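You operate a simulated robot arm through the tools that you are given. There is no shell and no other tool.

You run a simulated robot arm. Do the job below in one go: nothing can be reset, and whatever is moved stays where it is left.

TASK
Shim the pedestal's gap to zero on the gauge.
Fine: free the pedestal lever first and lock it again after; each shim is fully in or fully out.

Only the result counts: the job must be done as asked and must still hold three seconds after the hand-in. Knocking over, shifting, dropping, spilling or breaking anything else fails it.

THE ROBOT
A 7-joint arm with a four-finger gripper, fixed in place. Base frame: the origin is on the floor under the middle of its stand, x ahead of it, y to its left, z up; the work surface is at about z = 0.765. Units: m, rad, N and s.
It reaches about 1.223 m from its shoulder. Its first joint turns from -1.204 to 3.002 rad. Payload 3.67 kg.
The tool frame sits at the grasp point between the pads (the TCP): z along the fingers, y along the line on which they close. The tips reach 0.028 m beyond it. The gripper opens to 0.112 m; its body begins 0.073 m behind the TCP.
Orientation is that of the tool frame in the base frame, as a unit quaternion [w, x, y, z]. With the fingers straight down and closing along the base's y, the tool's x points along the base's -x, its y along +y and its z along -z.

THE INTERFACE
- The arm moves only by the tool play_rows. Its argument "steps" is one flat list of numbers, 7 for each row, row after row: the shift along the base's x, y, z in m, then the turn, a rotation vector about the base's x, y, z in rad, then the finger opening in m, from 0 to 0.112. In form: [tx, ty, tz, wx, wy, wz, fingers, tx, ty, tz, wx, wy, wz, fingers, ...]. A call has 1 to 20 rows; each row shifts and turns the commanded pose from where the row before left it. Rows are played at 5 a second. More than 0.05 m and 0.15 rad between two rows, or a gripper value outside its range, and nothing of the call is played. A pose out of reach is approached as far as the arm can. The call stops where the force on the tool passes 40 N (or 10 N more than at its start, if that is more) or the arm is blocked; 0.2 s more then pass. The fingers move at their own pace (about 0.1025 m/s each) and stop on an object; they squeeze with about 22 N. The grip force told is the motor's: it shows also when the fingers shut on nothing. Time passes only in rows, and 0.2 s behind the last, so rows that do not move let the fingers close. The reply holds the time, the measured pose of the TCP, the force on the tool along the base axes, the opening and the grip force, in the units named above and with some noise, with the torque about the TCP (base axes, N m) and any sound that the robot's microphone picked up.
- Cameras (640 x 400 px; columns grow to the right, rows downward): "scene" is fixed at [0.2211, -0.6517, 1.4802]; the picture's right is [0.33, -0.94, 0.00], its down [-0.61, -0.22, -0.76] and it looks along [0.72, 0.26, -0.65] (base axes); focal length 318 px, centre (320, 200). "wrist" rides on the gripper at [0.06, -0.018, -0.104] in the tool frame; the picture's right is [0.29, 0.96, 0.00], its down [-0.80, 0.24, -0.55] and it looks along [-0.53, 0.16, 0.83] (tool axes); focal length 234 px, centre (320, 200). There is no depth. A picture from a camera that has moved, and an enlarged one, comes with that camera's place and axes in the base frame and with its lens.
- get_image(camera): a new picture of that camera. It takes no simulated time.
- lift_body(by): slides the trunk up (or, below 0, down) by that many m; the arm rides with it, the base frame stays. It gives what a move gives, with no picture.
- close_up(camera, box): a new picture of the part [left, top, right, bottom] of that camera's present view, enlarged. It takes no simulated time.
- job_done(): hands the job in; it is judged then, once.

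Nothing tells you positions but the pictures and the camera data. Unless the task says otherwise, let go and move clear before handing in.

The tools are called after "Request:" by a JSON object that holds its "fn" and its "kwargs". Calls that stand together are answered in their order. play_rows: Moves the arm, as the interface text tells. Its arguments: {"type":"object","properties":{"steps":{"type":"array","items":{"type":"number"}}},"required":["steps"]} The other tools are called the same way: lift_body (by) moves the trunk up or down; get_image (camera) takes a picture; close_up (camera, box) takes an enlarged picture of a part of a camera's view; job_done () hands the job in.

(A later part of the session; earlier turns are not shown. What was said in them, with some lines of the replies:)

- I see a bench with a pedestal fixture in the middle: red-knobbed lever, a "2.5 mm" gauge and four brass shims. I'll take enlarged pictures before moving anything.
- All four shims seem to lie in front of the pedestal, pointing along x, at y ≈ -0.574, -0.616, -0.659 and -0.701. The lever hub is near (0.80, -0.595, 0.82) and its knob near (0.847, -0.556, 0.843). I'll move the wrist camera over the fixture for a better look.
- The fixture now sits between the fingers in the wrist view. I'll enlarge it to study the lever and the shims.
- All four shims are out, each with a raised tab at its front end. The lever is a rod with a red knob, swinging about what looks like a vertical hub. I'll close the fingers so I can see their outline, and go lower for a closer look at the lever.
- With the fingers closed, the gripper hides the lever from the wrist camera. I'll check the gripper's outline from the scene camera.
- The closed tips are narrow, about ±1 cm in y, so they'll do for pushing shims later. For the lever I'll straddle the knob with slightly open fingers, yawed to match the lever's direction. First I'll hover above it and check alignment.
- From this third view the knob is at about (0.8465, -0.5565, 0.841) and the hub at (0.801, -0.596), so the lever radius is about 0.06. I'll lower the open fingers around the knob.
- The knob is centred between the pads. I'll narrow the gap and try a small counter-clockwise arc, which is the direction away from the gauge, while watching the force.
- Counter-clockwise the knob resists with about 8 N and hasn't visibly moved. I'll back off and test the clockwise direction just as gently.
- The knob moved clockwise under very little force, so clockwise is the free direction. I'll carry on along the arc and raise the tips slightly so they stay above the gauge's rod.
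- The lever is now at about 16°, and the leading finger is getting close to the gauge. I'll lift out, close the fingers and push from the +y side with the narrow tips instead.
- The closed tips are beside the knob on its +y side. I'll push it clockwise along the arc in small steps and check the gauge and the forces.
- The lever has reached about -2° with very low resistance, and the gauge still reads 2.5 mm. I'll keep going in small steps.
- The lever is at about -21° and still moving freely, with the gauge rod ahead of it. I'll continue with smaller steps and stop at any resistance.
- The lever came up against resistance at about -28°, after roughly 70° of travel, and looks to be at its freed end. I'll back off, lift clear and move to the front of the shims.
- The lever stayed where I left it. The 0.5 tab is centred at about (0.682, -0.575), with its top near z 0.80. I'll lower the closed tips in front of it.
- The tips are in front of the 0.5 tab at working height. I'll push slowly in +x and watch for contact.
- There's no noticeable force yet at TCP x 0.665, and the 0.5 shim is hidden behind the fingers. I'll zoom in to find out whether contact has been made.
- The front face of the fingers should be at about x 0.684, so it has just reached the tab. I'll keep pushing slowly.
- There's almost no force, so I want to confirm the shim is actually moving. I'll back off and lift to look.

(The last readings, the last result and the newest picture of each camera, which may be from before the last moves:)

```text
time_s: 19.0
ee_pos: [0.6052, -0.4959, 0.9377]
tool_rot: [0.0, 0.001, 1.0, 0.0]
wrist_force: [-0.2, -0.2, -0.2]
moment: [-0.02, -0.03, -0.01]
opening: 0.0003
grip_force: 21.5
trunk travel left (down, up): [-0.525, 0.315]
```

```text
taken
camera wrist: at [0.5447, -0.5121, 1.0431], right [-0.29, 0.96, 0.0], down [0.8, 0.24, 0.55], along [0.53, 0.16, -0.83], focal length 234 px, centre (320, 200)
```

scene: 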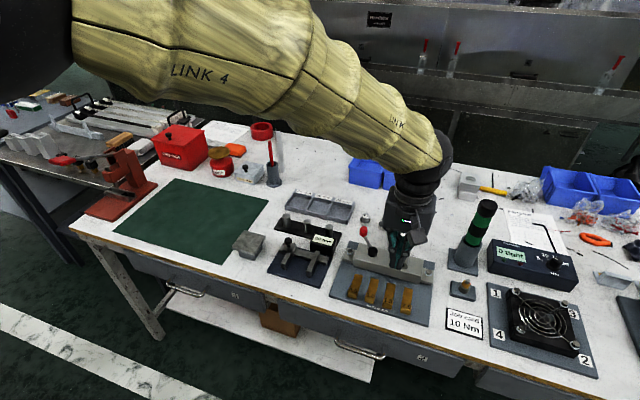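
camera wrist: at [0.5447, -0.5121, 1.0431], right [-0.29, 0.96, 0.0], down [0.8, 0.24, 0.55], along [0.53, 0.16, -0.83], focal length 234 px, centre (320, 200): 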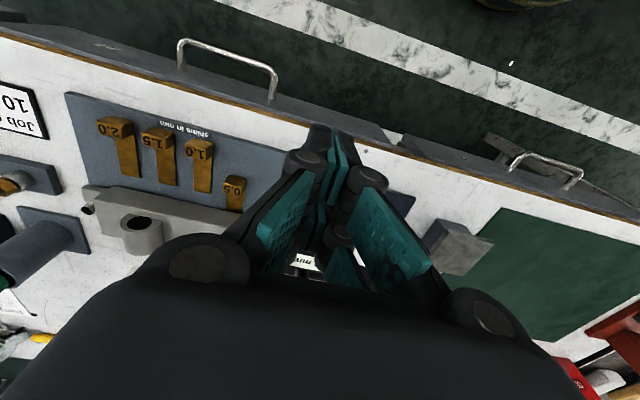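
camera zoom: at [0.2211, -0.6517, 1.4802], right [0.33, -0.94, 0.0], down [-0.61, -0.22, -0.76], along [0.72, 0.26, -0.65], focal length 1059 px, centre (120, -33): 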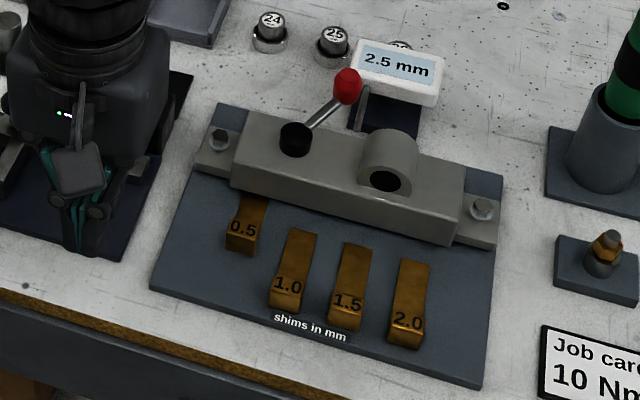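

The 0.5 shim moved in about 37 mm, stayed straight and is sliding under the block. I'll go back and push it further until it meets its stop.

Request:
{"fn": "play_rows", "kwargs": {"steps": [0.02, -0.04, -0.02, 0, 0, 0, 0.0, 0.02, -0.04, -0.02, 0, 0, 0, 0.0, 0, 0, -0.04, 0, 0, 0, 0.0, 0, 0, -0.04, 0, 0, 0, 0.0, 0.013, 0, 0, 0, 0, 0, 0.0, 0.013, 0, 0, 0, 0, 0, 0.0, 0.013, 0, 0, 0, 0, 0, 0.0, 0.008, 0, 0, 0, 0, 0, 0.0, 0.008, 0, 0, 0, 0, 0, 0.0, 0.008, 0, 0, 0, 0, 0, 0.0]}}

Request:
{"fn": "close_up", "kwargs": {"camera": "scene", "box": [310, 210, 450, 330]}}

```text
time_s: 21.1
ee_pos: [0.6956, -0.576, 0.8136]
tool_rot: [-0.008, 0.002, 1.0, 0.003]
wrist_force: [-24.6, -2.9, 8.3]
moment: [0.2, 0.24, 0.04]
opening: 0.0059
grip_force: 35.5
trunk travel left (down, up): [-0.525, 0.315]
stopped in row 10: the force on the tool passed its limit at 50 N (the readings are from after the stop); the commanded pose is now the measured one
```

```text
3.33 times, centred on (380, 270) of scene
camera zoom: at [0.2211, -0.6517, 1.4802], right [0.33, -0.94, 0.0], down [-0.61, -0.22, -0.76], along [0.72, 0.26, -0.65], focal length 1059 px, centre (120, -33)
```

zoom: 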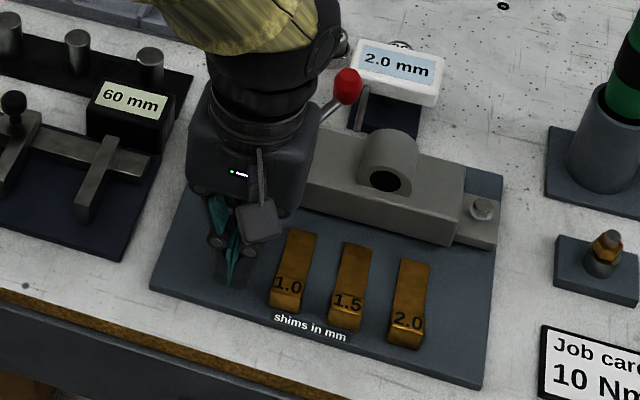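

The gauge now reads 2.0 mm, so the 0.5 shim is seated against its stop. I'll back off gently, lift and check, then line up on the 2.0 shim.

Request:
{"fn": "play_rows", "kwargs": {"steps": [-0.02, 0, 0, 0, 0, 0, 0.0, -0.03, 0, 0, 0, 0, 0, 0.0, -0.01, 0, 0.04, 0, 0, 0, 0.0, -0.008, 0, 0.04, 0, 0, 0, 0.0, 0, -0.043, 0.015, 0, 0, 0, 0.0, 0, -0.043, 0.015, 0, 0, 0, 0.0, 0, -0.043, 0.01, 0, 0, 0, 0.0]}}

Request:
{"fn": "close_up", "kwargs": {"camera": "scene", "box": [310, 210, 450, 330]}}

Request:
{"fn": "get_image", "kwargs": {"camera": "wrist"}}

```text
time_s: 22.6
ee_pos: [0.6303, -0.7091, 0.9281]
tool_rot: [-0.006, 0.001, 1.0, 0.003]
wrist_force: [0.7, -0.2, -0.5]
moment: [0.04, -0.02, 0.0]
opening: 0.0001
grip_force: 35.8
trunk travel left (down, up): [-0.525, 0.315]
```

```text
3.33 times, centred on (380, 270) of scene
camera zoom: at [0.2211, -0.6517, 1.4802], right [0.33, -0.94, 0.0], down [-0.61, -0.22, -0.76], along [0.72, 0.26, -0.65], focal length 1059 px, centre (120, -33)
```

zoom: 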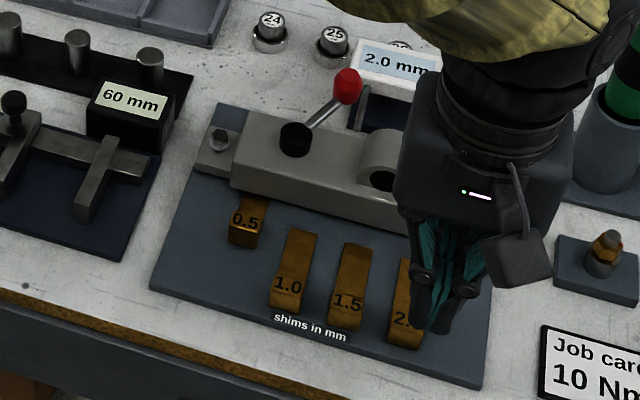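

```text
taken
camera wrist: at [0.5712, -0.7265, 1.0346], right [-0.29, 0.96, 0.01], down [0.8, 0.23, 0.55], along [0.52, 0.17, -0.84], focal length 234 px, centre (320, 200)
```

wrist: 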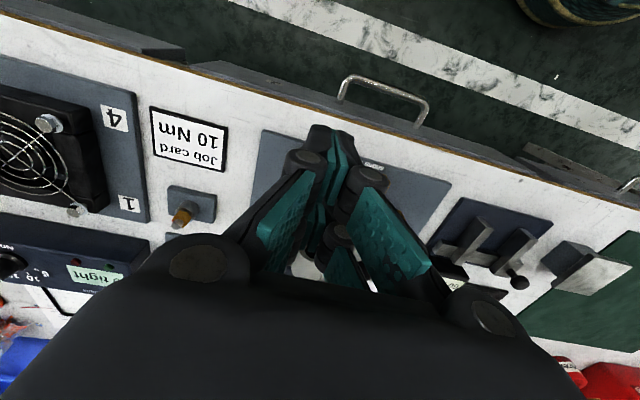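

The 0.5 shim stayed in and the gauge reads 2.0 mm. Next I'll line up on the 2.0 shim (y ≈ -0.705), correct the slight tilt and lower in front of its tab.

Request:
{"fn": "play_rows", "kwargs": {"steps": [-0.004, 0.0045, -0.028, -0.006, -0.012, 0, 0.0, -0.002, 0, -0.028, 0, 0, 0, 0.0, 0, 0, -0.028, 0, 0, 0, 0.0, 0, 0, -0.029, 0, 0, 0, 0.0]}}

Request:
{"fn": "close_up", "kwargs": {"camera": "scene", "box": [310, 210, 450, 330]}}

Request:
{"fn": "close_up", "kwargs": {"camera": "wrist", "box": [230, 110, 400, 290]}}

```text
time_s: 23.6
ee_pos: [0.6235, -0.7026, 0.8159]
tool_rot: [0.001, 0.001, 1.0, 0.001]
wrist_force: [0.6, 0.2, 1.0]
moment: [-0.02, 0.0, -0.01]
opening: 0.0001
grip_force: 35.6
trunk travel left (down, up): [-0.525, 0.315]
```

```text
3.33 times, centred on (380, 270) of scene
camera zoom: at [0.2211, -0.6517, 1.4802], right [0.33, -0.94, 0.0], down [-0.61, -0.22, -0.76], along [0.72, 0.26, -0.65], focal length 1059 px, centre (120, -33)
```

zoom: 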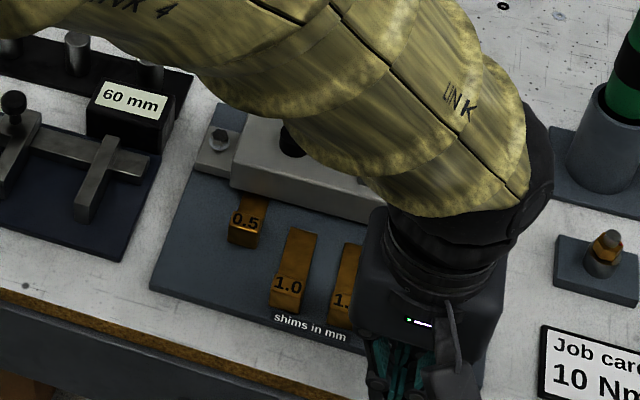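

```text
2.22 times, centred on (315, 200) of wrist
camera zoom: at [0.5636, -0.7192, 0.9218], right [-0.29, 0.96, 0.0], down [0.8, 0.24, 0.55], along [0.53, 0.16, -0.83], focal length 520 px, centre (331, 200)
```

zoom: 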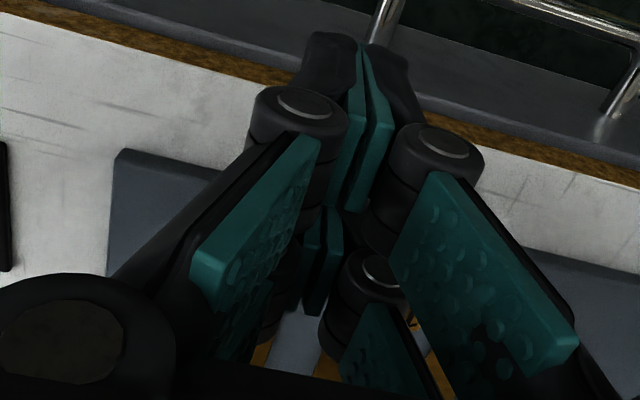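

The view past the fingers matches the 2.0 strip lying straight ahead. I'll push in +x, with finer steps near the expected stop at about TCP x 0.695.

Request:
{"fn": "play_rows", "kwargs": {"steps": [0.012, -0.001, 0, 0, 0, 0, 0.0, 0.012, -0.001, 0, 0, 0, 0, 0.0, 0.01, 0, 0, 0, 0, 0, 0.0, 0.008, 0, 0, 0, 0, 0, 0.0, 0.006, 0, 0, 0, 0, 0, 0.0, 0.006, 0, 0, 0, 0, 0, 0.0, 0.005, 0, 0, 0, 0, 0, 0.0, 0.004, 0, 0, 0, 0, 0, 0.0, 0.003, 0, 0, 0, 0, 0, 0.0]}}

Request:
{"fn": "close_up", "kwargs": {"camera": "scene", "box": [310, 200, 450, 330]}}

```text
time_s: 25.6
ee_pos: [0.6902, -0.7032, 0.8199]
tool_rot: [0.001, 0.001, 1.0, 0.0]
wrist_force: [1.0, 0.1, 0.0]
moment: [0.01, 0.02, 0.0]
opening: 0.0
grip_force: 35.8
trunk travel left (down, up): [-0.525, 0.315]
```

```text
3.08 times, centred on (380, 265) of scene
camera zoom: at [0.2211, -0.6517, 1.4802], right [0.33, -0.94, 0.0], down [-0.61, -0.22, -0.76], along [0.72, 0.26, -0.65], focal length 978 px, centre (135, 0)
```

zoom: 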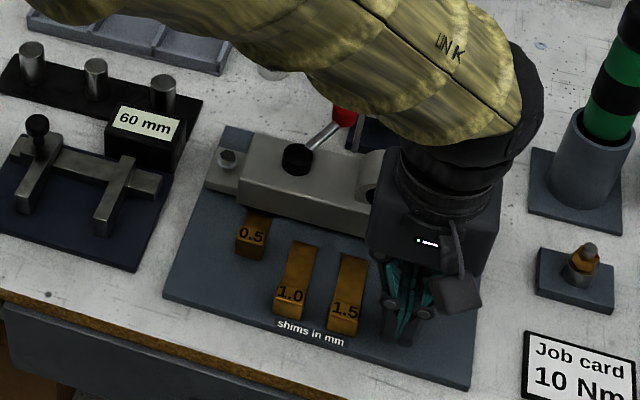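

No stop yet, and only very light force. I'll continue in 2 mm steps until I feel the end.

Request:
{"fn": "play_rows", "kwargs": {"steps": [0.002, 0, -0.001, 0, 0, 0, 0.0, 0.002, 0, -0.001, 0, 0, 0, 0.0, 0.002, 0, -0.001, 0, 0, 0, 0.0]}}

```text
time_s: 26.4
ee_pos: [0.6951, -0.7032, 0.8187]
tool_rot: [0.001, 0.002, 1.0, -0.002]
wrist_force: [-0.1, -7.5, 17.9]
moment: [-0.16, -0.15, -0.05]
opening: 0.0063
grip_force: 36.0
trunk travel left (down, up): [-0.525, 0.315]
```

The force rose and the fingers spread slightly, just as they did at the first shim's stop. I'll back off, lift and check the gauge.

Request:
{"fn": "play_rows", "kwargs": {"steps": [-0.01, 0, 0.002, 0, 0, 0, 0.0, -0.03, 0, 0, 0, 0, 0, 0.0, -0.02, 0, 0.02, 0, 0, 0, 0.0, -0.01, 0, 0.04, 0, 0, 0, 0.0, 0, 0, 0.045, 0, 0, 0, 0.0, 0, 0.045, 0.03, 0, 0, 0, 0.0, 0, 0.045, 0.03, 0, 0, 0, 0.0, 0, 0.045, 0.03, 0, 0, 0, 0.0, 0, 0.045, 0, 0, 0, 0, 0.0]}}

Request:
{"fn": "close_up", "kwargs": {"camera": "scene", "box": [310, 200, 450, 330]}}

Request:
{"fn": "get_image", "kwargs": {"camera": "scene"}}

```text
refused: row 6 steps farther than a row can; nothing moved
```

```text
3.08 times, centred on (380, 265) of scene
camera zoom: at [0.2211, -0.6517, 1.4802], right [0.33, -0.94, 0.0], down [-0.61, -0.22, -0.76], along [0.72, 0.26, -0.65], focal length 978 px, centre (135, 0)
```

zoom: 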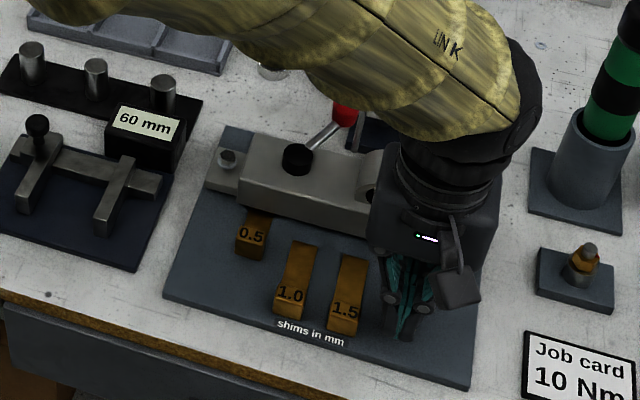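

```text
taken
```

scene: 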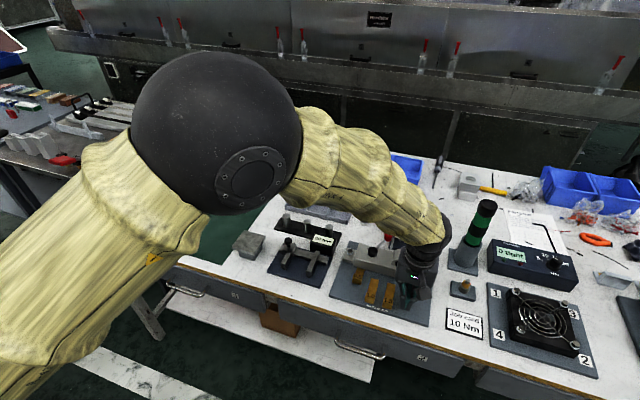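

One row in that retreat was too long, so nothing moved. I'll resend it with shorter steps.

Request:
{"fn": "play_rows", "kwargs": {"steps": [-0.01, 0, 0.002, 0, 0, 0, 0.0, -0.03, 0, 0, 0, 0, 0, 0.0, -0.02, 0, 0.02, 0, 0, 0, 0.0, -0.01, 0, 0.04, 0, 0, 0, 0.0, 0, 0, 0.045, 0, 0, 0, 0.0, 0, 0.035, 0.03, 0, 0, 0, 0.0, 0, 0.035, 0.03, 0, 0, 0, 0.0, 0, 0.04, 0.02, 0, 0, 0, 0.0, 0, 0.045, 0, 0, 0, 0, 0.0, 0, 0.045, 0, 0, 0, 0, 0.0]}}

Request:
{"fn": "close_up", "kwargs": {"camera": "scene", "box": [310, 200, 450, 330]}}

Request:
{"fn": "get_image", "kwargs": {"camera": "scene"}}

```text
time_s: 28.6
ee_pos: [0.6277, -0.501, 1.0058]
tool_rot: [0.0, 0.002, 1.0, -0.002]
wrist_force: [0.8, 0.6, 0.5]
moment: [-0.03, 0.01, 0.0]
opening: 0.0
grip_force: 35.8
trunk travel left (down, up): [-0.525, 0.315]
```

```text
3.08 times, centred on (380, 265) of scene
camera zoom: at [0.2211, -0.6517, 1.4802], right [0.33, -0.94, 0.0], down [-0.61, -0.22, -0.76], along [0.72, 0.26, -0.65], focal length 978 px, centre (135, 0)
```

zoom: 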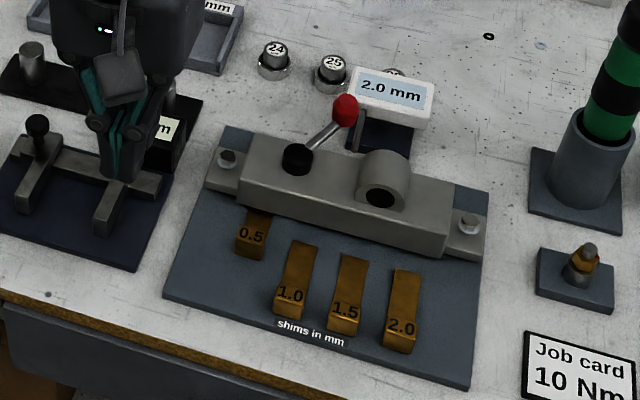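

```text
taken
```

scene: 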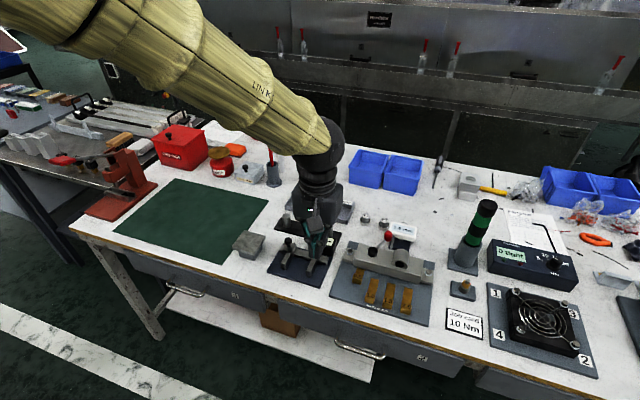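

The 2.0 shim hasn't moved: the tips slid over its tab and then pressed on the top, which puts the tab top at about z 0.79. Nothing looks shifted and the gauge still reads 2.0 mm. I'll go back with the tips about 10 mm lower.

Request:
{"fn": "play_rows", "kwargs": {"steps": [-0.0015, -0.0407, -0.02, 0, 0, 0, 0.0, -0.0015, -0.0407, -0.02, 0, 0, 0, 0.0, -0.0015, -0.0407, -0.02, 0, 0, 0, 0.0, -0.0015, -0.0407, -0.02, 0, 0, 0, 0.0, 0, -0.0407, -0.02, 0, 0, 0, 0.0, 0, 0, -0.03, 0, 0, 0, 0.0, 0, 0, -0.03, 0, 0, 0, 0.0, 0, 0, -0.02, 0, 0, 0, 0.0, 0, 0, -0.01, 0, 0, 0, 0.0]}}

Request:
{"fn": "close_up", "kwargs": {"camera": "wrist", "box": [230, 110, 400, 290]}}

```text
time_s: 30.6
ee_pos: [0.6212, -0.7065, 0.8133]
tool_rot: [0.001, 0.001, 1.0, 0.0]
wrist_force: [0.6, -0.3, -1.0]
moment: [0.02, -0.02, 0.01]
opening: 0.0
grip_force: 36.0
trunk travel left (down, up): [-0.525, 0.315]
```

```text
2.22 times, centred on (315, 200) of wrist
camera zoom: at [0.56, -0.7234, 0.9191], right [-0.29, 0.96, 0.0], down [0.8, 0.24, 0.55], along [0.53, 0.16, -0.83], focal length 520 px, centre (331, 200)
```

zoom: 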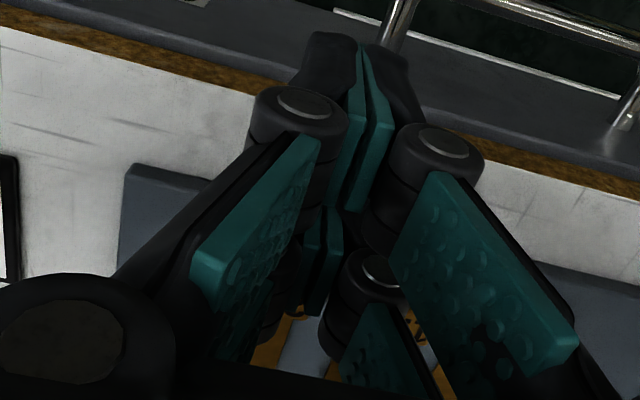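

The TCP reads about 0.813, still a bit high. I'll lower it another 8 mm in small steps while watching the vertical force.

Request:
{"fn": "play_rows", "kwargs": {"steps": [0, 0.001, -0.003, 0, 0, 0, 0.0, 0, 0, -0.003, 0, 0, 0, 0.0, 0, 0, -0.002, 0, 0, 0, 0.0]}}

Request:
{"fn": "close_up", "kwargs": {"camera": "wrist", "box": [230, 110, 400, 290]}}

```text
time_s: 31.4
ee_pos: [0.6205, -0.7057, 0.8054]
tool_rot: [-0.001, 0.001, 1.0, 0.0]
wrist_force: [-0.5, 0.1, 0.3]
moment: [0.03, 0.03, -0.03]
opening: 0.0001
grip_force: 35.7
trunk travel left (down, up): [-0.525, 0.315]
```

```text
2.22 times, centred on (315, 200) of wrist
camera zoom: at [0.5601, -0.7221, 0.9108], right [-0.29, 0.96, 0.0], down [0.8, 0.24, 0.55], along [0.53, 0.16, -0.83], focal length 520 px, centre (331, 200)
```

zoom: 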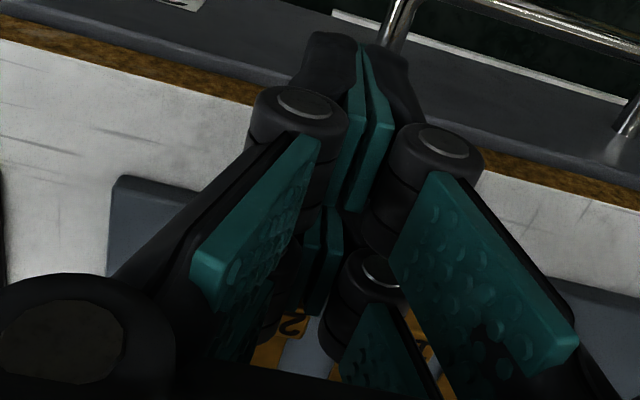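

The tips are now properly below the tab top, at about z 0.777. I'll push in +x again.

Request:
{"fn": "play_rows", "kwargs": {"steps": [0.012, 0, 0, 0, 0, 0, 0.0, 0.012, 0, 0, 0, 0, 0, 0.0, 0.008, 0, 0, 0, 0, 0, 0.0, 0.007, 0, 0, 0, 0, 0, 0.0, 0.006, 0, 0, 0, 0, 0, 0.0]}}

Request:
{"fn": "close_up", "kwargs": {"camera": "wrist", "box": [230, 110, 400, 290]}}

Request:
{"fn": "close_up", "kwargs": {"camera": "scene", "box": [310, 200, 450, 330]}}

```text
time_s: 32.6
ee_pos: [0.6664, -0.7049, 0.806]
tool_rot: [0.0, 0.001, 1.0, -0.002]
wrist_force: [-0.2, -0.6, 0.1]
moment: [0.02, -0.02, 0.03]
opening: 0.0
grip_force: 35.8
trunk travel left (down, up): [-0.525, 0.315]
```

```text
2.22 times, centred on (315, 200) of wrist
camera zoom: at [0.6053, -0.7226, 0.9114], right [-0.29, 0.96, 0.0], down [0.8, 0.24, 0.55], along [0.53, 0.16, -0.83], focal length 520 px, centre (331, 200)
```

zoom: 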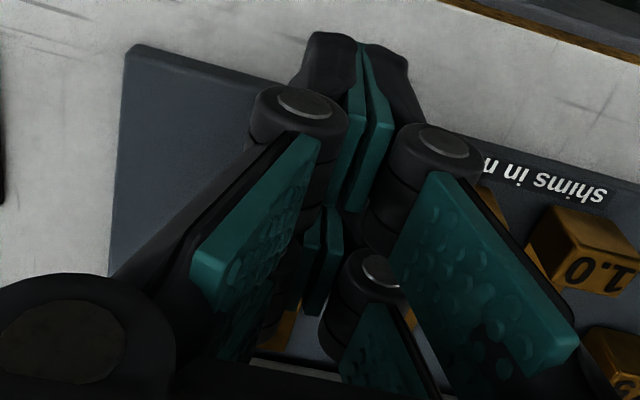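

```text
3.08 times, centred on (380, 265) of scene
camera zoom: at [0.2211, -0.6517, 1.4802], right [0.33, -0.94, 0.0], down [-0.61, -0.22, -0.76], along [0.72, 0.26, -0.65], focal length 978 px, centre (135, 0)
```

zoom: 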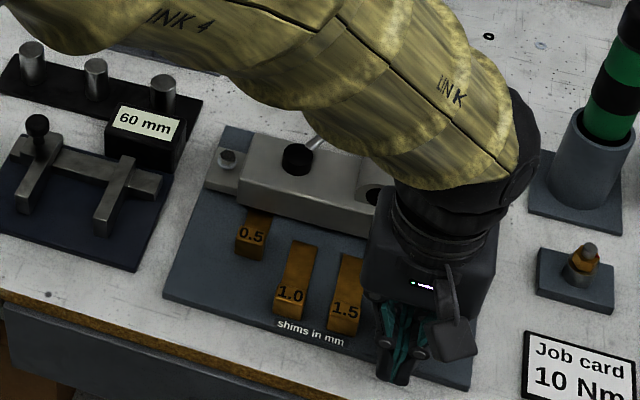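

Contact should have been made at TCP x ≈ 0.65. I'll continue, using small steps near the stop.

Request:
{"fn": "play_rows", "kwargs": {"steps": [0.006, 0, 0, 0, 0, 0, 0.0, 0.006, 0, 0, 0, 0, 0, 0.0, 0.005, 0, 0, 0, 0, 0, 0.0, 0.004, 0, 0, 0, 0, 0, 0.0]}}

Request:
{"fn": "close_up", "kwargs": {"camera": "wrist", "box": [230, 110, 400, 290]}}

```text
time_s: 33.6
ee_pos: [0.6876, -0.7057, 0.8068]
tool_rot: [-0.001, 0.001, 1.0, 0.001]
wrist_force: [-0.6, 0.4, -0.7]
moment: [0.04, 0.01, 0.01]
opening: 0.0
grip_force: 36.0
trunk travel left (down, up): [-0.525, 0.315]
```

```text
2.22 times, centred on (315, 200) of wrist
camera zoom: at [0.6262, -0.7222, 0.911], right [-0.29, 0.96, 0.0], down [0.8, 0.24, 0.55], along [0.53, 0.16, -0.83], focal length 520 px, centre (331, 200)
```

zoom: 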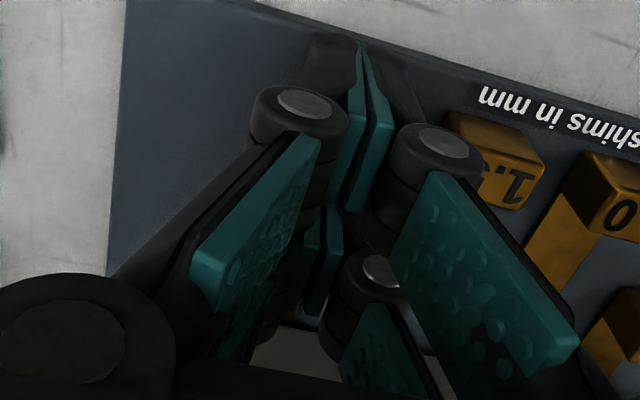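

Still no resistance, and the 1.5 tab is clear of the fingers. I'll make the last few small steps to find the stop.

Request:
{"fn": "play_rows", "kwargs": {"steps": [0.003, 0, 0, 0, 0, 0, 0.0, 0.003, 0, 0, 0, 0, 0, 0.0, 0.003, 0, 0, 0, 0, 0, 0.0]}}

```text
time_s: 34.5
ee_pos: [0.6954, -0.7046, 0.8051]
tool_rot: [0.001, 0.001, 1.0, 0.0]
wrist_force: [-3.6, 0.5, 0.6]
moment: [-0.08, 0.06, 0.04]
opening: 0.0
grip_force: 35.6
trunk travel left (down, up): [-0.525, 0.315]
```

The force is starting to build at x 0.695, which matches the expected stop. A little more will make sure it's fully home.

Request:
{"fn": "play_rows", "kwargs": {"steps": [0.002, 0, 0, 0, 0, 0, 0.0, 0.002, 0, 0, 0, 0, 0, 0.0]}}

```text
time_s: 35.0
ee_pos: [0.6954, -0.7041, 0.8064]
tool_rot: [-0.002, 0.002, 1.0, 0.0]
wrist_force: [-31.7, -1.2, 5.1]
moment: [-0.11, 0.45, 0.05]
opening: 0.0058
grip_force: 36.0
trunk travel left (down, up): [-0.525, 0.315]
```

The stop is firm: about 32 N with no further travel. I'll back off, lift and read the gauge.

Request:
{"fn": "play_rows", "kwargs": {"steps": [-0.01, 0, 0.0, 0, 0, 0, 0.0, -0.03, 0, 0, 0, 0, 0, 0.0, -0.02, 0, 0.02, 0, 0, 0, 0.0, -0.01, 0, 0.04, 0, 0, 0, 0.0, 0, 0, 0.045, 0, 0, 0, 0.0, 0, 0.035, 0.03, 0, 0, 0, 0.0, 0, 0.035, 0.03, 0, 0, 0, 0.0, 0, 0.04, 0.02, 0, 0, 0, 0.0, 0, 0.045, 0, 0, 0, 0, 0.0, 0, 0.045, 0, 0, 0, 0, 0.0]}}

Request:
{"fn": "close_up", "kwargs": {"camera": "scene", "box": [310, 200, 450, 330]}}

Request:
{"fn": "close_up", "kwargs": {"camera": "scene", "box": [335, 250, 435, 315]}}

```text
time_s: 37.2
ee_pos: [0.6302, -0.5046, 0.9916]
tool_rot: [0.0, 0.002, 1.0, 0.0]
wrist_force: [-1.2, 1.0, -0.5]
moment: [-0.04, 0.03, 0.02]
opening: 0.0
grip_force: 36.0
trunk travel left (down, up): [-0.525, 0.315]
```

```text
3.08 times, centred on (380, 265) of scene
camera zoom: at [0.2211, -0.6517, 1.4802], right [0.33, -0.94, 0.0], down [-0.61, -0.22, -0.76], along [0.72, 0.26, -0.65], focal length 978 px, centre (135, 0)
```

zoom: 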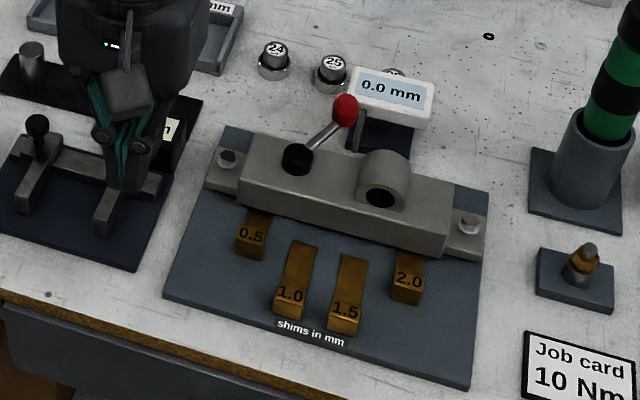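

```text
6.15 times, centred on (385, 282) of scene
camera zoom: at [0.2211, -0.6517, 1.4802], right [0.33, -0.94, 0.0], down [-0.61, -0.22, -0.76], along [0.72, 0.26, -0.65], focal length 1955 px, centre (-80, -308)
```

zoom: 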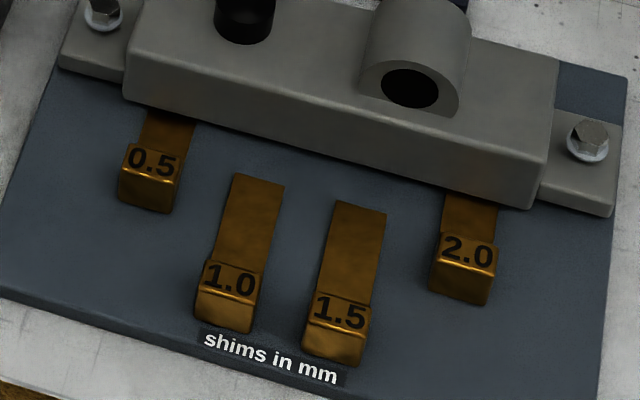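

The gauge reads 0.0 mm and the 0.5 and 2.0 shims sit equally deep. The other two are untouched. Now I have to swing the lever back to lock it, so I'll go above the knob with the fingers slightly open and study the clearances to the gauge and its rod.

Request:
{"fn": "play_rows", "kwargs": {"steps": [0.0347, -0.02, -0.005, 0, 0, 0, 0.04, 0.0347, -0.02, -0.005, 0, 0, 0, 0.04, 0.0347, -0.02, -0.005, 0, 0, 0, 0.04, 0.0347, -0.02, -0.005, 0, 0, 0, 0.04, 0.0347, -0.02, -0.005, 0, 0, 0, 0.04, 0.0347, -0.02, -0.005, 0, 0, 0, 0.04]}}

Request:
{"fn": "get_image", "kwargs": {"camera": "wrist"}}

Request:
{"fn": "close_up", "kwargs": {"camera": "scene", "box": [340, 190, 440, 280]}}

```text
time_s: 38.6
ee_pos: [0.84, -0.6282, 0.9574]
tool_rot: [-0.001, 0.001, 1.0, 0.0]
wrist_force: [0.6, -0.8, 0.4]
moment: [0.01, 0.05, -0.02]
opening: 0.0401
grip_force: 0.1
trunk travel left (down, up): [-0.525, 0.315]
```

```text
taken
camera wrist: at [0.7795, -0.6443, 1.0617], right [-0.29, 0.96, 0.0], down [0.8, 0.24, 0.55], along [0.53, 0.16, -0.83], focal length 234 px, centre (320, 200)
```

wrist: 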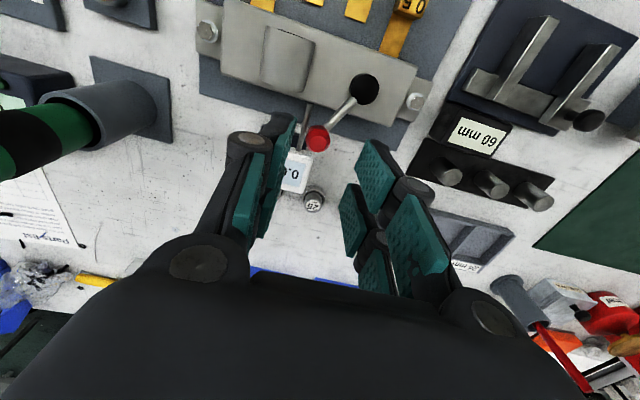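

```text
4.44 times, centred on (390, 235) of scene
camera zoom: at [0.2211, -0.6517, 1.4802], right [0.33, -0.94, 0.0], down [-0.61, -0.22, -0.76], along [0.72, 0.26, -0.65], focal length 1412 px, centre (9, 44)
```

zoom: 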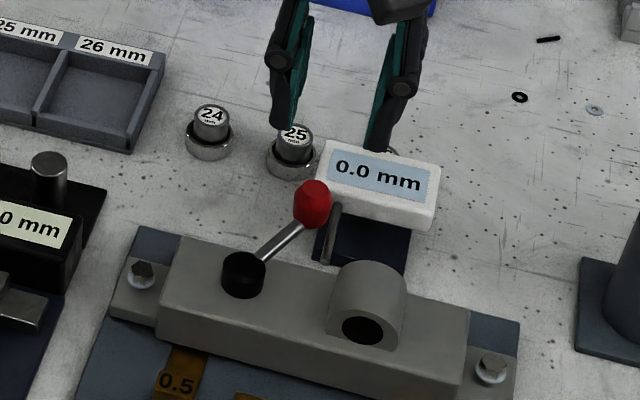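

Request:
{"fn": "close_up", "kwargs": {"camera": "wrist", "box": [220, 60, 420, 240]}}

Request:
{"fn": "close_up", "kwargs": {"camera": "wrist", "box": [270, 90, 350, 220]}}

```text
2.22 times, centred on (320, 150) of wrist
camera zoom: at [0.7795, -0.6443, 1.0617], right [-0.29, 0.96, 0.0], down [0.8, 0.24, 0.55], along [0.53, 0.16, -0.83], focal length 520 px, centre (320, 311)
```

zoom: 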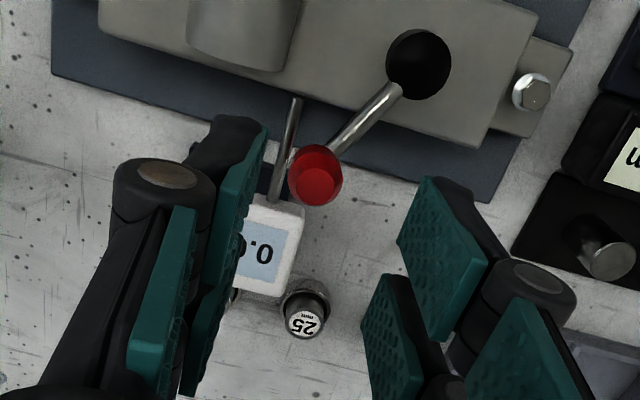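

```text
3.08 times, centred on (310, 155) of wrist
camera zoom: at [0.7795, -0.6443, 1.0617], right [-0.29, 0.96, 0.0], down [0.8, 0.24, 0.55], along [0.53, 0.16, -0.83], focal length 720 px, centre (351, 338)
```

zoom: 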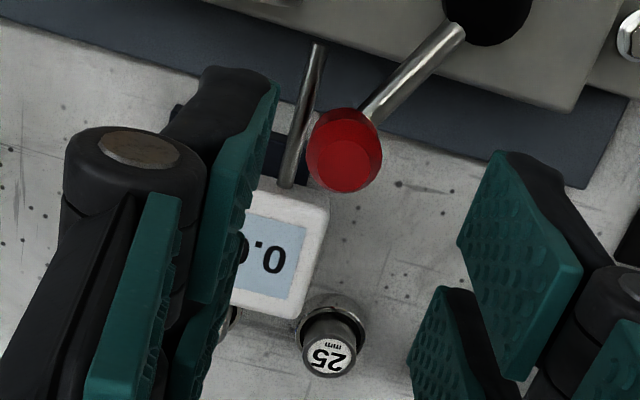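

From this nearer view the knob is at (0.8525, -0.625, 0.842). The gauge rod tops out near z 0.826 and the display near 0.833, so tips at about 0.836 will grip the knob and clear both. I'll lower most of the way and check.

Request:
{"fn": "play_rows", "kwargs": {"steps": [0.002, 0.003, -0.03, 0, 0, 0, 0.035, 0, 0, -0.025, 0, 0, 0, 0.035, 0, 0, -0.02, 0, 0, 0, 0.035]}}

Request:
{"fn": "close_up", "kwargs": {"camera": "wrist", "box": [220, 60, 420, 240]}}

Request:
{"fn": "close_up", "kwargs": {"camera": "scene", "box": [340, 190, 440, 280]}}

```text
time_s: 39.5
ee_pos: [0.8413, -0.6238, 0.8822]
tool_rot: [-0.001, 0.001, 1.0, 0.0]
wrist_force: [0.6, -0.9, -0.3]
moment: [0.0, 0.0, 0.0]
opening: 0.0348
grip_force: 0.0
trunk travel left (down, up): [-0.525, 0.315]
```

```text
2.22 times, centred on (320, 150) of wrist
camera zoom: at [0.7802, -0.6404, 0.9882], right [-0.29, 0.96, 0.0], down [0.8, 0.24, 0.55], along [0.53, 0.16, -0.83], focal length 520 px, centre (320, 311)
```

zoom: 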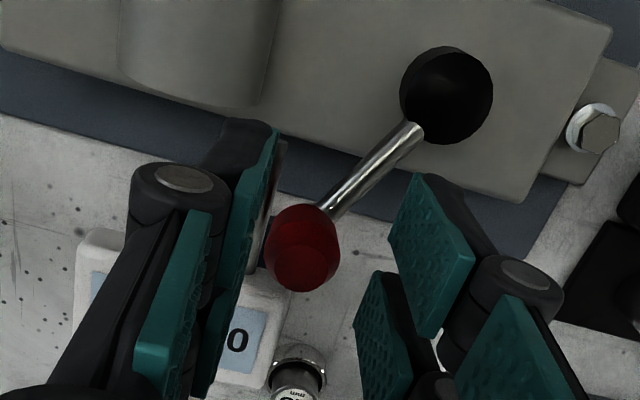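

```text
4.44 times, centred on (390, 235) of scene
camera zoom: at [0.2211, -0.6517, 1.4802], right [0.33, -0.94, 0.0], down [-0.61, -0.22, -0.76], along [0.72, 0.26, -0.65], focal length 1412 px, centre (9, 44)
```

zoom: 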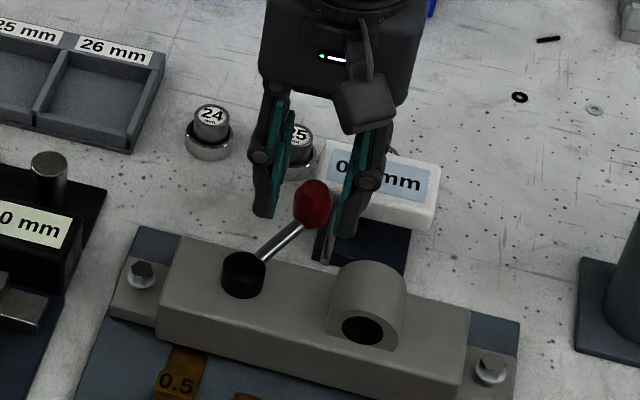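

The knob is between the pads, with a few millimetres of clearance each side. I'll lower the last 18 mm.

Request:
{"fn": "play_rows", "kwargs": {"steps": [0.002, -0.001, -0.01, 0, 0, 0, 0.035, 0, 0, -0.008, 0, 0, 0, 0.035]}}

Request:
{"fn": "close_up", "kwargs": {"camera": "wrist", "box": [220, 60, 420, 240]}}

Request:
{"fn": "close_up", "kwargs": {"camera": "scene", "box": [340, 190, 440, 280]}}

```text
time_s: 40.0
ee_pos: [0.8424, -0.6239, 0.8672]
tool_rot: [0.001, 0.002, 1.0, -0.001]
wrist_force: [0.2, 0.1, -0.4]
moment: [-0.03, -0.02, -0.03]
opening: 0.0348
grip_force: 0.0
trunk travel left (down, up): [-0.525, 0.315]
```

```text
2.22 times, centred on (320, 150) of wrist
camera zoom: at [0.7819, -0.6408, 0.9718], right [-0.29, 0.96, 0.0], down [0.8, 0.24, 0.55], along [0.53, 0.16, -0.83], focal length 520 px, centre (320, 311)
```

zoom: 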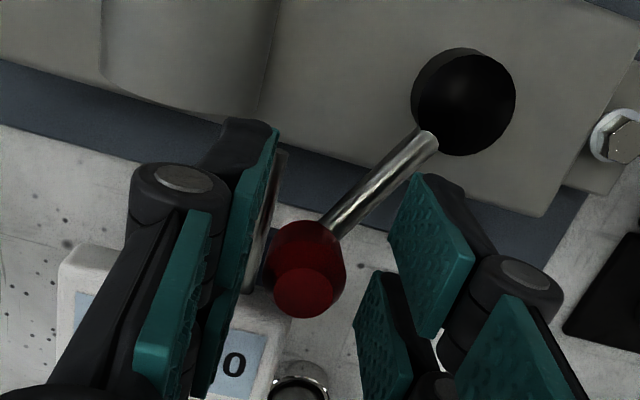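

```text
4.44 times, centred on (390, 235) of scene
camera zoom: at [0.2211, -0.6517, 1.4802], right [0.33, -0.94, 0.0], down [-0.61, -0.22, -0.76], along [0.72, 0.26, -0.65], focal length 1412 px, centre (9, 44)
```

zoom: 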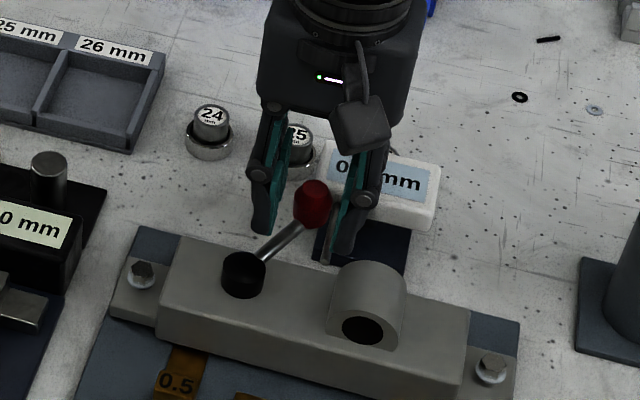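

The pads straddle the upper half of the knob. Now I'll sweep in +y to carry the lever back counter-clockwise.

Request:
{"fn": "play_rows", "kwargs": {"steps": [0, 0.006, -0.002, 0, 0, 0, 0.035, 0.001, 0.006, -0.001, 0, 0, 0, 0.035, 0.001, 0.006, 0, 0, 0, 0, 0.035, 0.001, 0.006, 0, 0, 0, 0, 0.035, 0.002, 0.006, 0, 0, 0, 0, 0.035]}}

Request:
{"fn": "close_up", "kwargs": {"camera": "wrist", "box": [220, 60, 420, 240]}}

Request:
{"fn": "close_up", "kwargs": {"camera": "scene", "box": [340, 190, 440, 280]}}

```text
time_s: 41.2
ee_pos: [0.8468, -0.5933, 0.865]
tool_rot: [0.001, 0.0, 1.0, -0.001]
wrist_force: [1.4, -0.3, -0.5]
moment: [0.0, 0.03, -0.04]
opening: 0.0355
grip_force: 0.5
trunk travel left (down, up): [-0.525, 0.315]
```

```text
2.22 times, centred on (320, 150) of wrist
camera zoom: at [0.7865, -0.6097, 0.9701], right [-0.29, 0.96, 0.0], down [0.8, 0.24, 0.55], along [0.53, 0.16, -0.83], focal length 520 px, centre (320, 311)
```

zoom: 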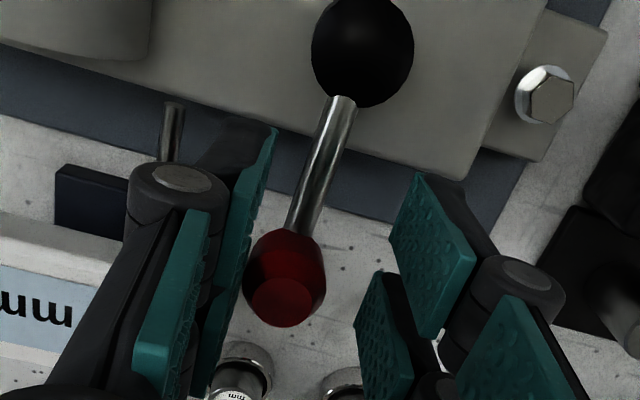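

```text
4.44 times, centred on (390, 235) of scene
camera zoom: at [0.2211, -0.6517, 1.4802], right [0.33, -0.94, 0.0], down [-0.61, -0.22, -0.76], along [0.72, 0.26, -0.65], focal length 1412 px, centre (9, 44)
```

zoom: 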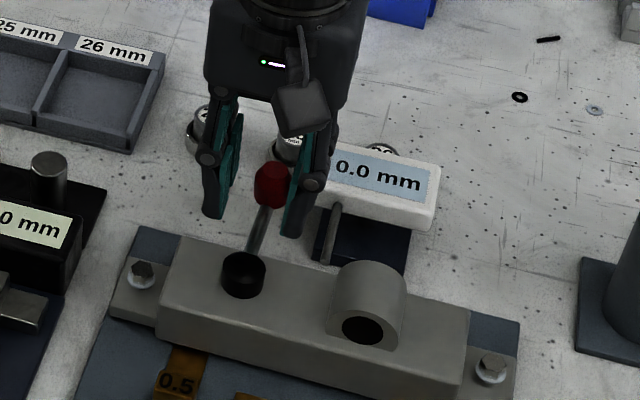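

The lever is following and is now near 0°. I'll continue along the arc, yawing with it, up to just before the locked angle.

Request:
{"fn": "play_rows", "kwargs": {"steps": [0.0016, 0.005, -0.001, 0, 0, 0.1, 0.035, 0.0009, 0.0052, -0.001, 0, 0, 0.1, 0.035, 0.0003, 0.0056, -0.001, 0, 0, 0.1, 0.035, -0.0003, 0.0057, -0.001, 0, 0, 0.1, 0.035, -0.001, 0.0058, 0, 0, 0, 0.1, 0.035, -0.002, 0.0056, 0, 0, 0, 0.1, 0.035]}}

Request:
{"fn": "close_up", "kwargs": {"camera": "wrist", "box": [220, 60, 420, 240]}}

Request:
{"fn": "close_up", "kwargs": {"camera": "scene", "box": [340, 190, 440, 280]}}

```text
time_s: 42.6
ee_pos: [0.8451, -0.5594, 0.8597]
tool_rot: [0.0, -0.295, 0.956, 0.0]
wrist_force: [-0.2, -1.7, 0.3]
moment: [-0.1, 0.08, -0.01]
opening: 0.0353
grip_force: 0.5
trunk travel left (down, up): [-0.525, 0.315]
```

```text
2.22 times, centred on (320, 150) of wrist
camera zoom: at [0.806, -0.6074, 0.9651], right [-0.78, 0.63, 0.0], down [0.52, 0.65, 0.55], along [0.35, 0.43, -0.83], focal length 520 px, centre (320, 311)
```

zoom: 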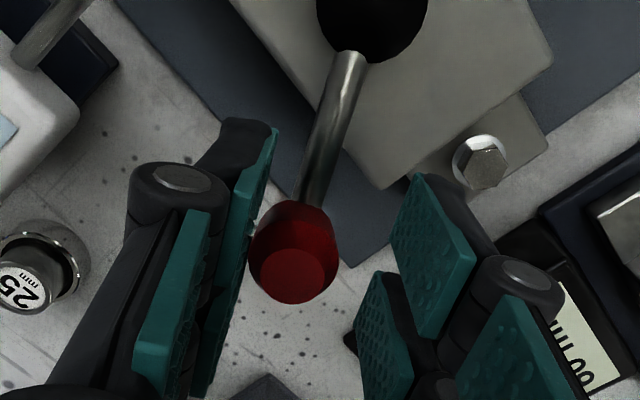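

```text
4.44 times, centred on (390, 235) of scene
camera zoom: at [0.2211, -0.6517, 1.4802], right [0.33, -0.94, 0.0], down [-0.61, -0.22, -0.76], along [0.72, 0.26, -0.65], focal length 1412 px, centre (9, 44)
```

zoom: 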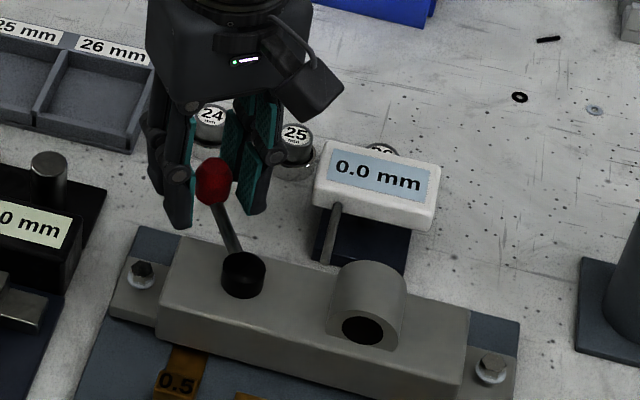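

The lever is nearly back: its knob is within about 8 mm of the original locked position, and the gauge still shows 0.0. I'll make the final small steps into the stop.

Request:
{"fn": "play_rows", "kwargs": {"steps": [-0.0039, 0.0044, 0, 0, 0, 0.1, 0.035, -0.0041, 0.0039, 0, 0, 0, 0.1, 0.035]}}

Request:
{"fn": "close_up", "kwargs": {"camera": "scene", "box": [340, 190, 440, 280]}}

Request:
{"fn": "close_up", "kwargs": {"camera": "scene", "box": [340, 210, 440, 275]}}

```text
time_s: 43.2
ee_pos: [0.8384, -0.5539, 0.8612]
tool_rot: [0.001, -0.388, 0.922, -0.001]
wrist_force: [6.9, -8.0, 0.2]
moment: [-0.02, -0.25, -0.09]
opening: 0.04
grip_force: 4.8
trunk travel left (down, up): [-0.525, 0.315]
```

```text
4.44 times, centred on (390, 235) of scene
camera zoom: at [0.2211, -0.6517, 1.4802], right [0.33, -0.94, 0.0], down [-0.61, -0.22, -0.76], along [0.72, 0.26, -0.65], focal length 1412 px, centre (9, 44)
```

zoom: 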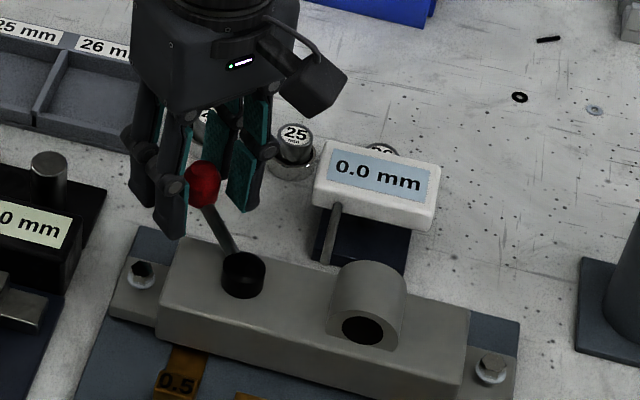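

```text
6.15 times, centred on (390, 242) of scene
camera zoom: at [0.2211, -0.6517, 1.4802], right [0.33, -0.94, 0.0], down [-0.61, -0.22, -0.76], along [0.72, 0.26, -0.65], focal length 1955 px, centre (-111, -62)
```

zoom: 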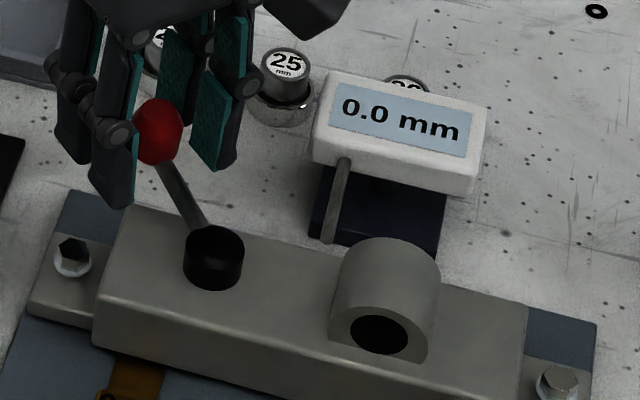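

The knob is back at its exact original image position, with about 10 N of resistance, so the lever is at its locked stop. I'll give it one more light nudge, then centre the gripper, lift off and check.

Request:
{"fn": "play_rows", "kwargs": {"steps": [-0.0015, 0.0013, 0, 0, 0, 0, 0.035, 0, 0, 0, 0, 0, 0, 0.035, 0.0055, -0.0055, 0, 0, 0, 0, 0.045, 0.002, -0.002, 0, 0, 0, 0, 0.05, 0, 0, 0.02, 0, 0, 0, 0.05, 0, 0, 0.04, 0, 0, 0, 0.05, 0, 0, 0.045, 0, 0, 0, 0.05]}}

Request:
{"fn": "close_up", "kwargs": {"camera": "scene", "box": [340, 210, 440, 275]}}

```text
time_s: 44.9
ee_pos: [0.8419, -0.5569, 0.9638]
tool_rot: [0.0, -0.388, 0.922, -0.001]
wrist_force: [0.6, 0.0, -0.1]
moment: [0.0, -0.02, -0.01]
opening: 0.0499
grip_force: 0.1
trunk travel left (down, up): [-0.525, 0.315]
```

```text
6.15 times, centred on (390, 242) of scene
camera zoom: at [0.2211, -0.6517, 1.4802], right [0.33, -0.94, 0.0], down [-0.61, -0.22, -0.76], along [0.72, 0.26, -0.65], focal length 1955 px, centre (-111, -62)
```

zoom: 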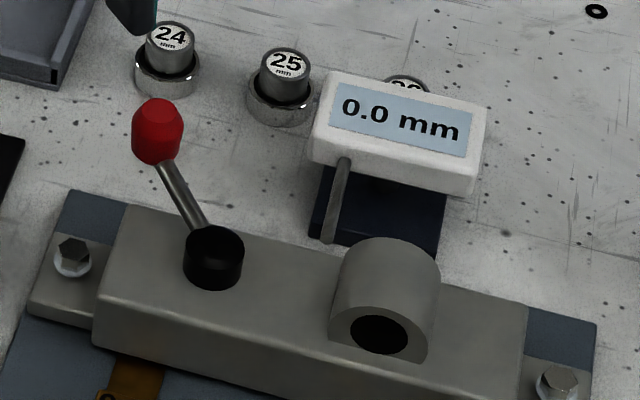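

The lever is back exactly where it started and the gauge reads 0.0 mm. I'll move up and clear, then check everything once more.

Request:
{"fn": "play_rows", "kwargs": {"steps": [0, 0, 0.045, 0, 0, -0.1, 0.05, 0, 0, 0.045, 0, 0, -0.1, 0.05, 0, 0, 0.045, 0, 0, -0.1, 0.05, -0.02, 0.04, 0.01, 0, 0, -0.1, 0.05, -0.02, 0.04, 0, 0, 0, -0.1, 0.05, -0.02, 0.04, 0, 0, 0, -0.1, 0.05, -0.01, 0.045, 0, 0, 0, -0.1, 0.05, 0, 0.045, 0, 0, 0, -0.1, 0.05]}}

Request:
{"fn": "get_image", "kwargs": {"camera": "scene"}}

Request:
{"fn": "close_up", "kwargs": {"camera": "scene", "box": [310, 200, 450, 330]}}

Request:
{"fn": "close_up", "kwargs": {"camera": "scene", "box": [335, 250, 435, 315]}}

```text
time_s: 46.6
ee_pos: [0.7738, -0.3453, 1.1101]
tool_rot: [0.001, 0.003, 1.0, -0.002]
wrist_force: [-0.3, 0.3, 0.5]
moment: [-0.07, 0.03, 0.0]
opening: 0.0499
grip_force: 0.0
trunk travel left (down, up): [-0.525, 0.315]
```

```text
taken
```

scene: 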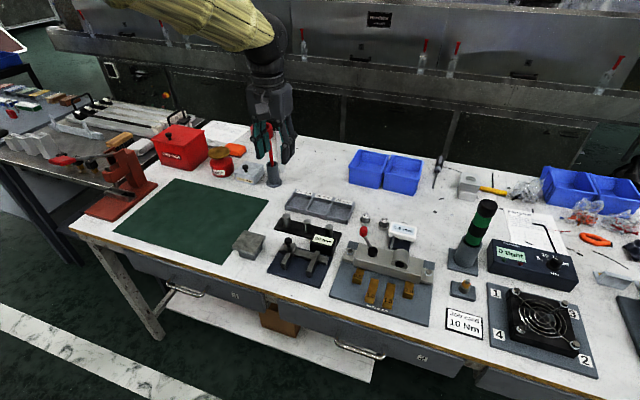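

```text
3.08 times, centred on (380, 265) of scene
camera zoom: at [0.2211, -0.6517, 1.4802], right [0.33, -0.94, 0.0], down [-0.61, -0.22, -0.76], along [0.72, 0.26, -0.65], focal length 978 px, centre (135, 0)
```

zoom: 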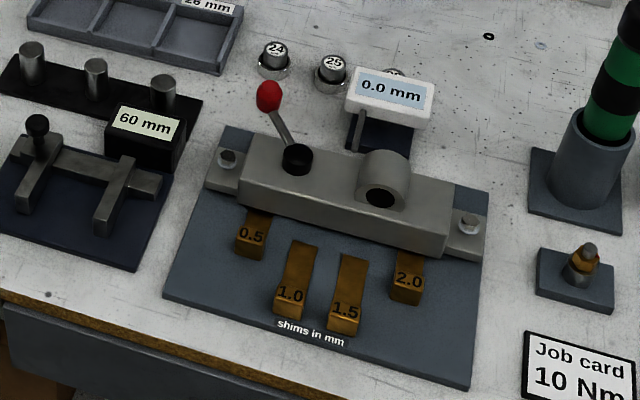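

```text
6.15 times, centred on (385, 282) of scene
camera zoom: at [0.2211, -0.6517, 1.4802], right [0.33, -0.94, 0.0], down [-0.61, -0.22, -0.76], along [0.72, 0.26, -0.65], focal length 1955 px, centre (-80, -308)
```

zoom: 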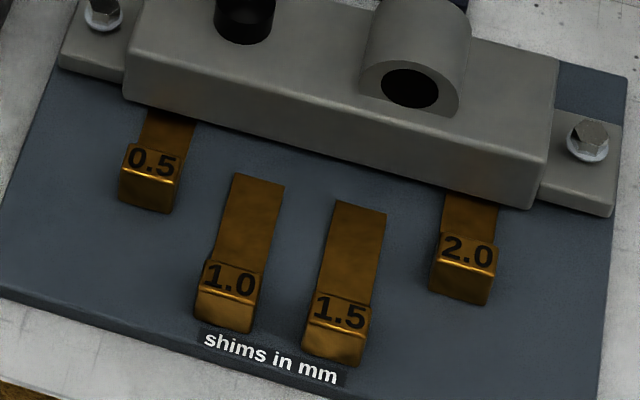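

The gauge reads 0.0 mm, the 0.5 and 2.0 shims are fully in and the 1.0 and 1.5 shims are fully out. The lever is locked in its original position, nothing else has moved, and the gripper is clear, so I'm handing in.

Request:
{"fn": "job_done", "kwargs": {}}

```text
The job is handed in.
```

The pedestal's gap now reads 0.0 mm on the gauge, and the job is handed in. I haven't seen the verdict.

- **Shims:** the 0.5 and 2.0 shims are pushed in to their stops, which takes up the original 2.5 mm. The 1.0 and 1.5 shims were left fully out.
- **Lever:** I swung it free before moving any shim and pushed it back to its locked stop afterwards. It matches its starting position in the pictures.
- **One slip:** on my first try at the 2.0 shim, the fingers slid over its tab and pressed on the top with about 18 N. Neither that shim nor the gauge reading changed, and the second try with the fingers lower seated it.

In the last pictures nothing else on the bench had moved, and the gripper was clear.
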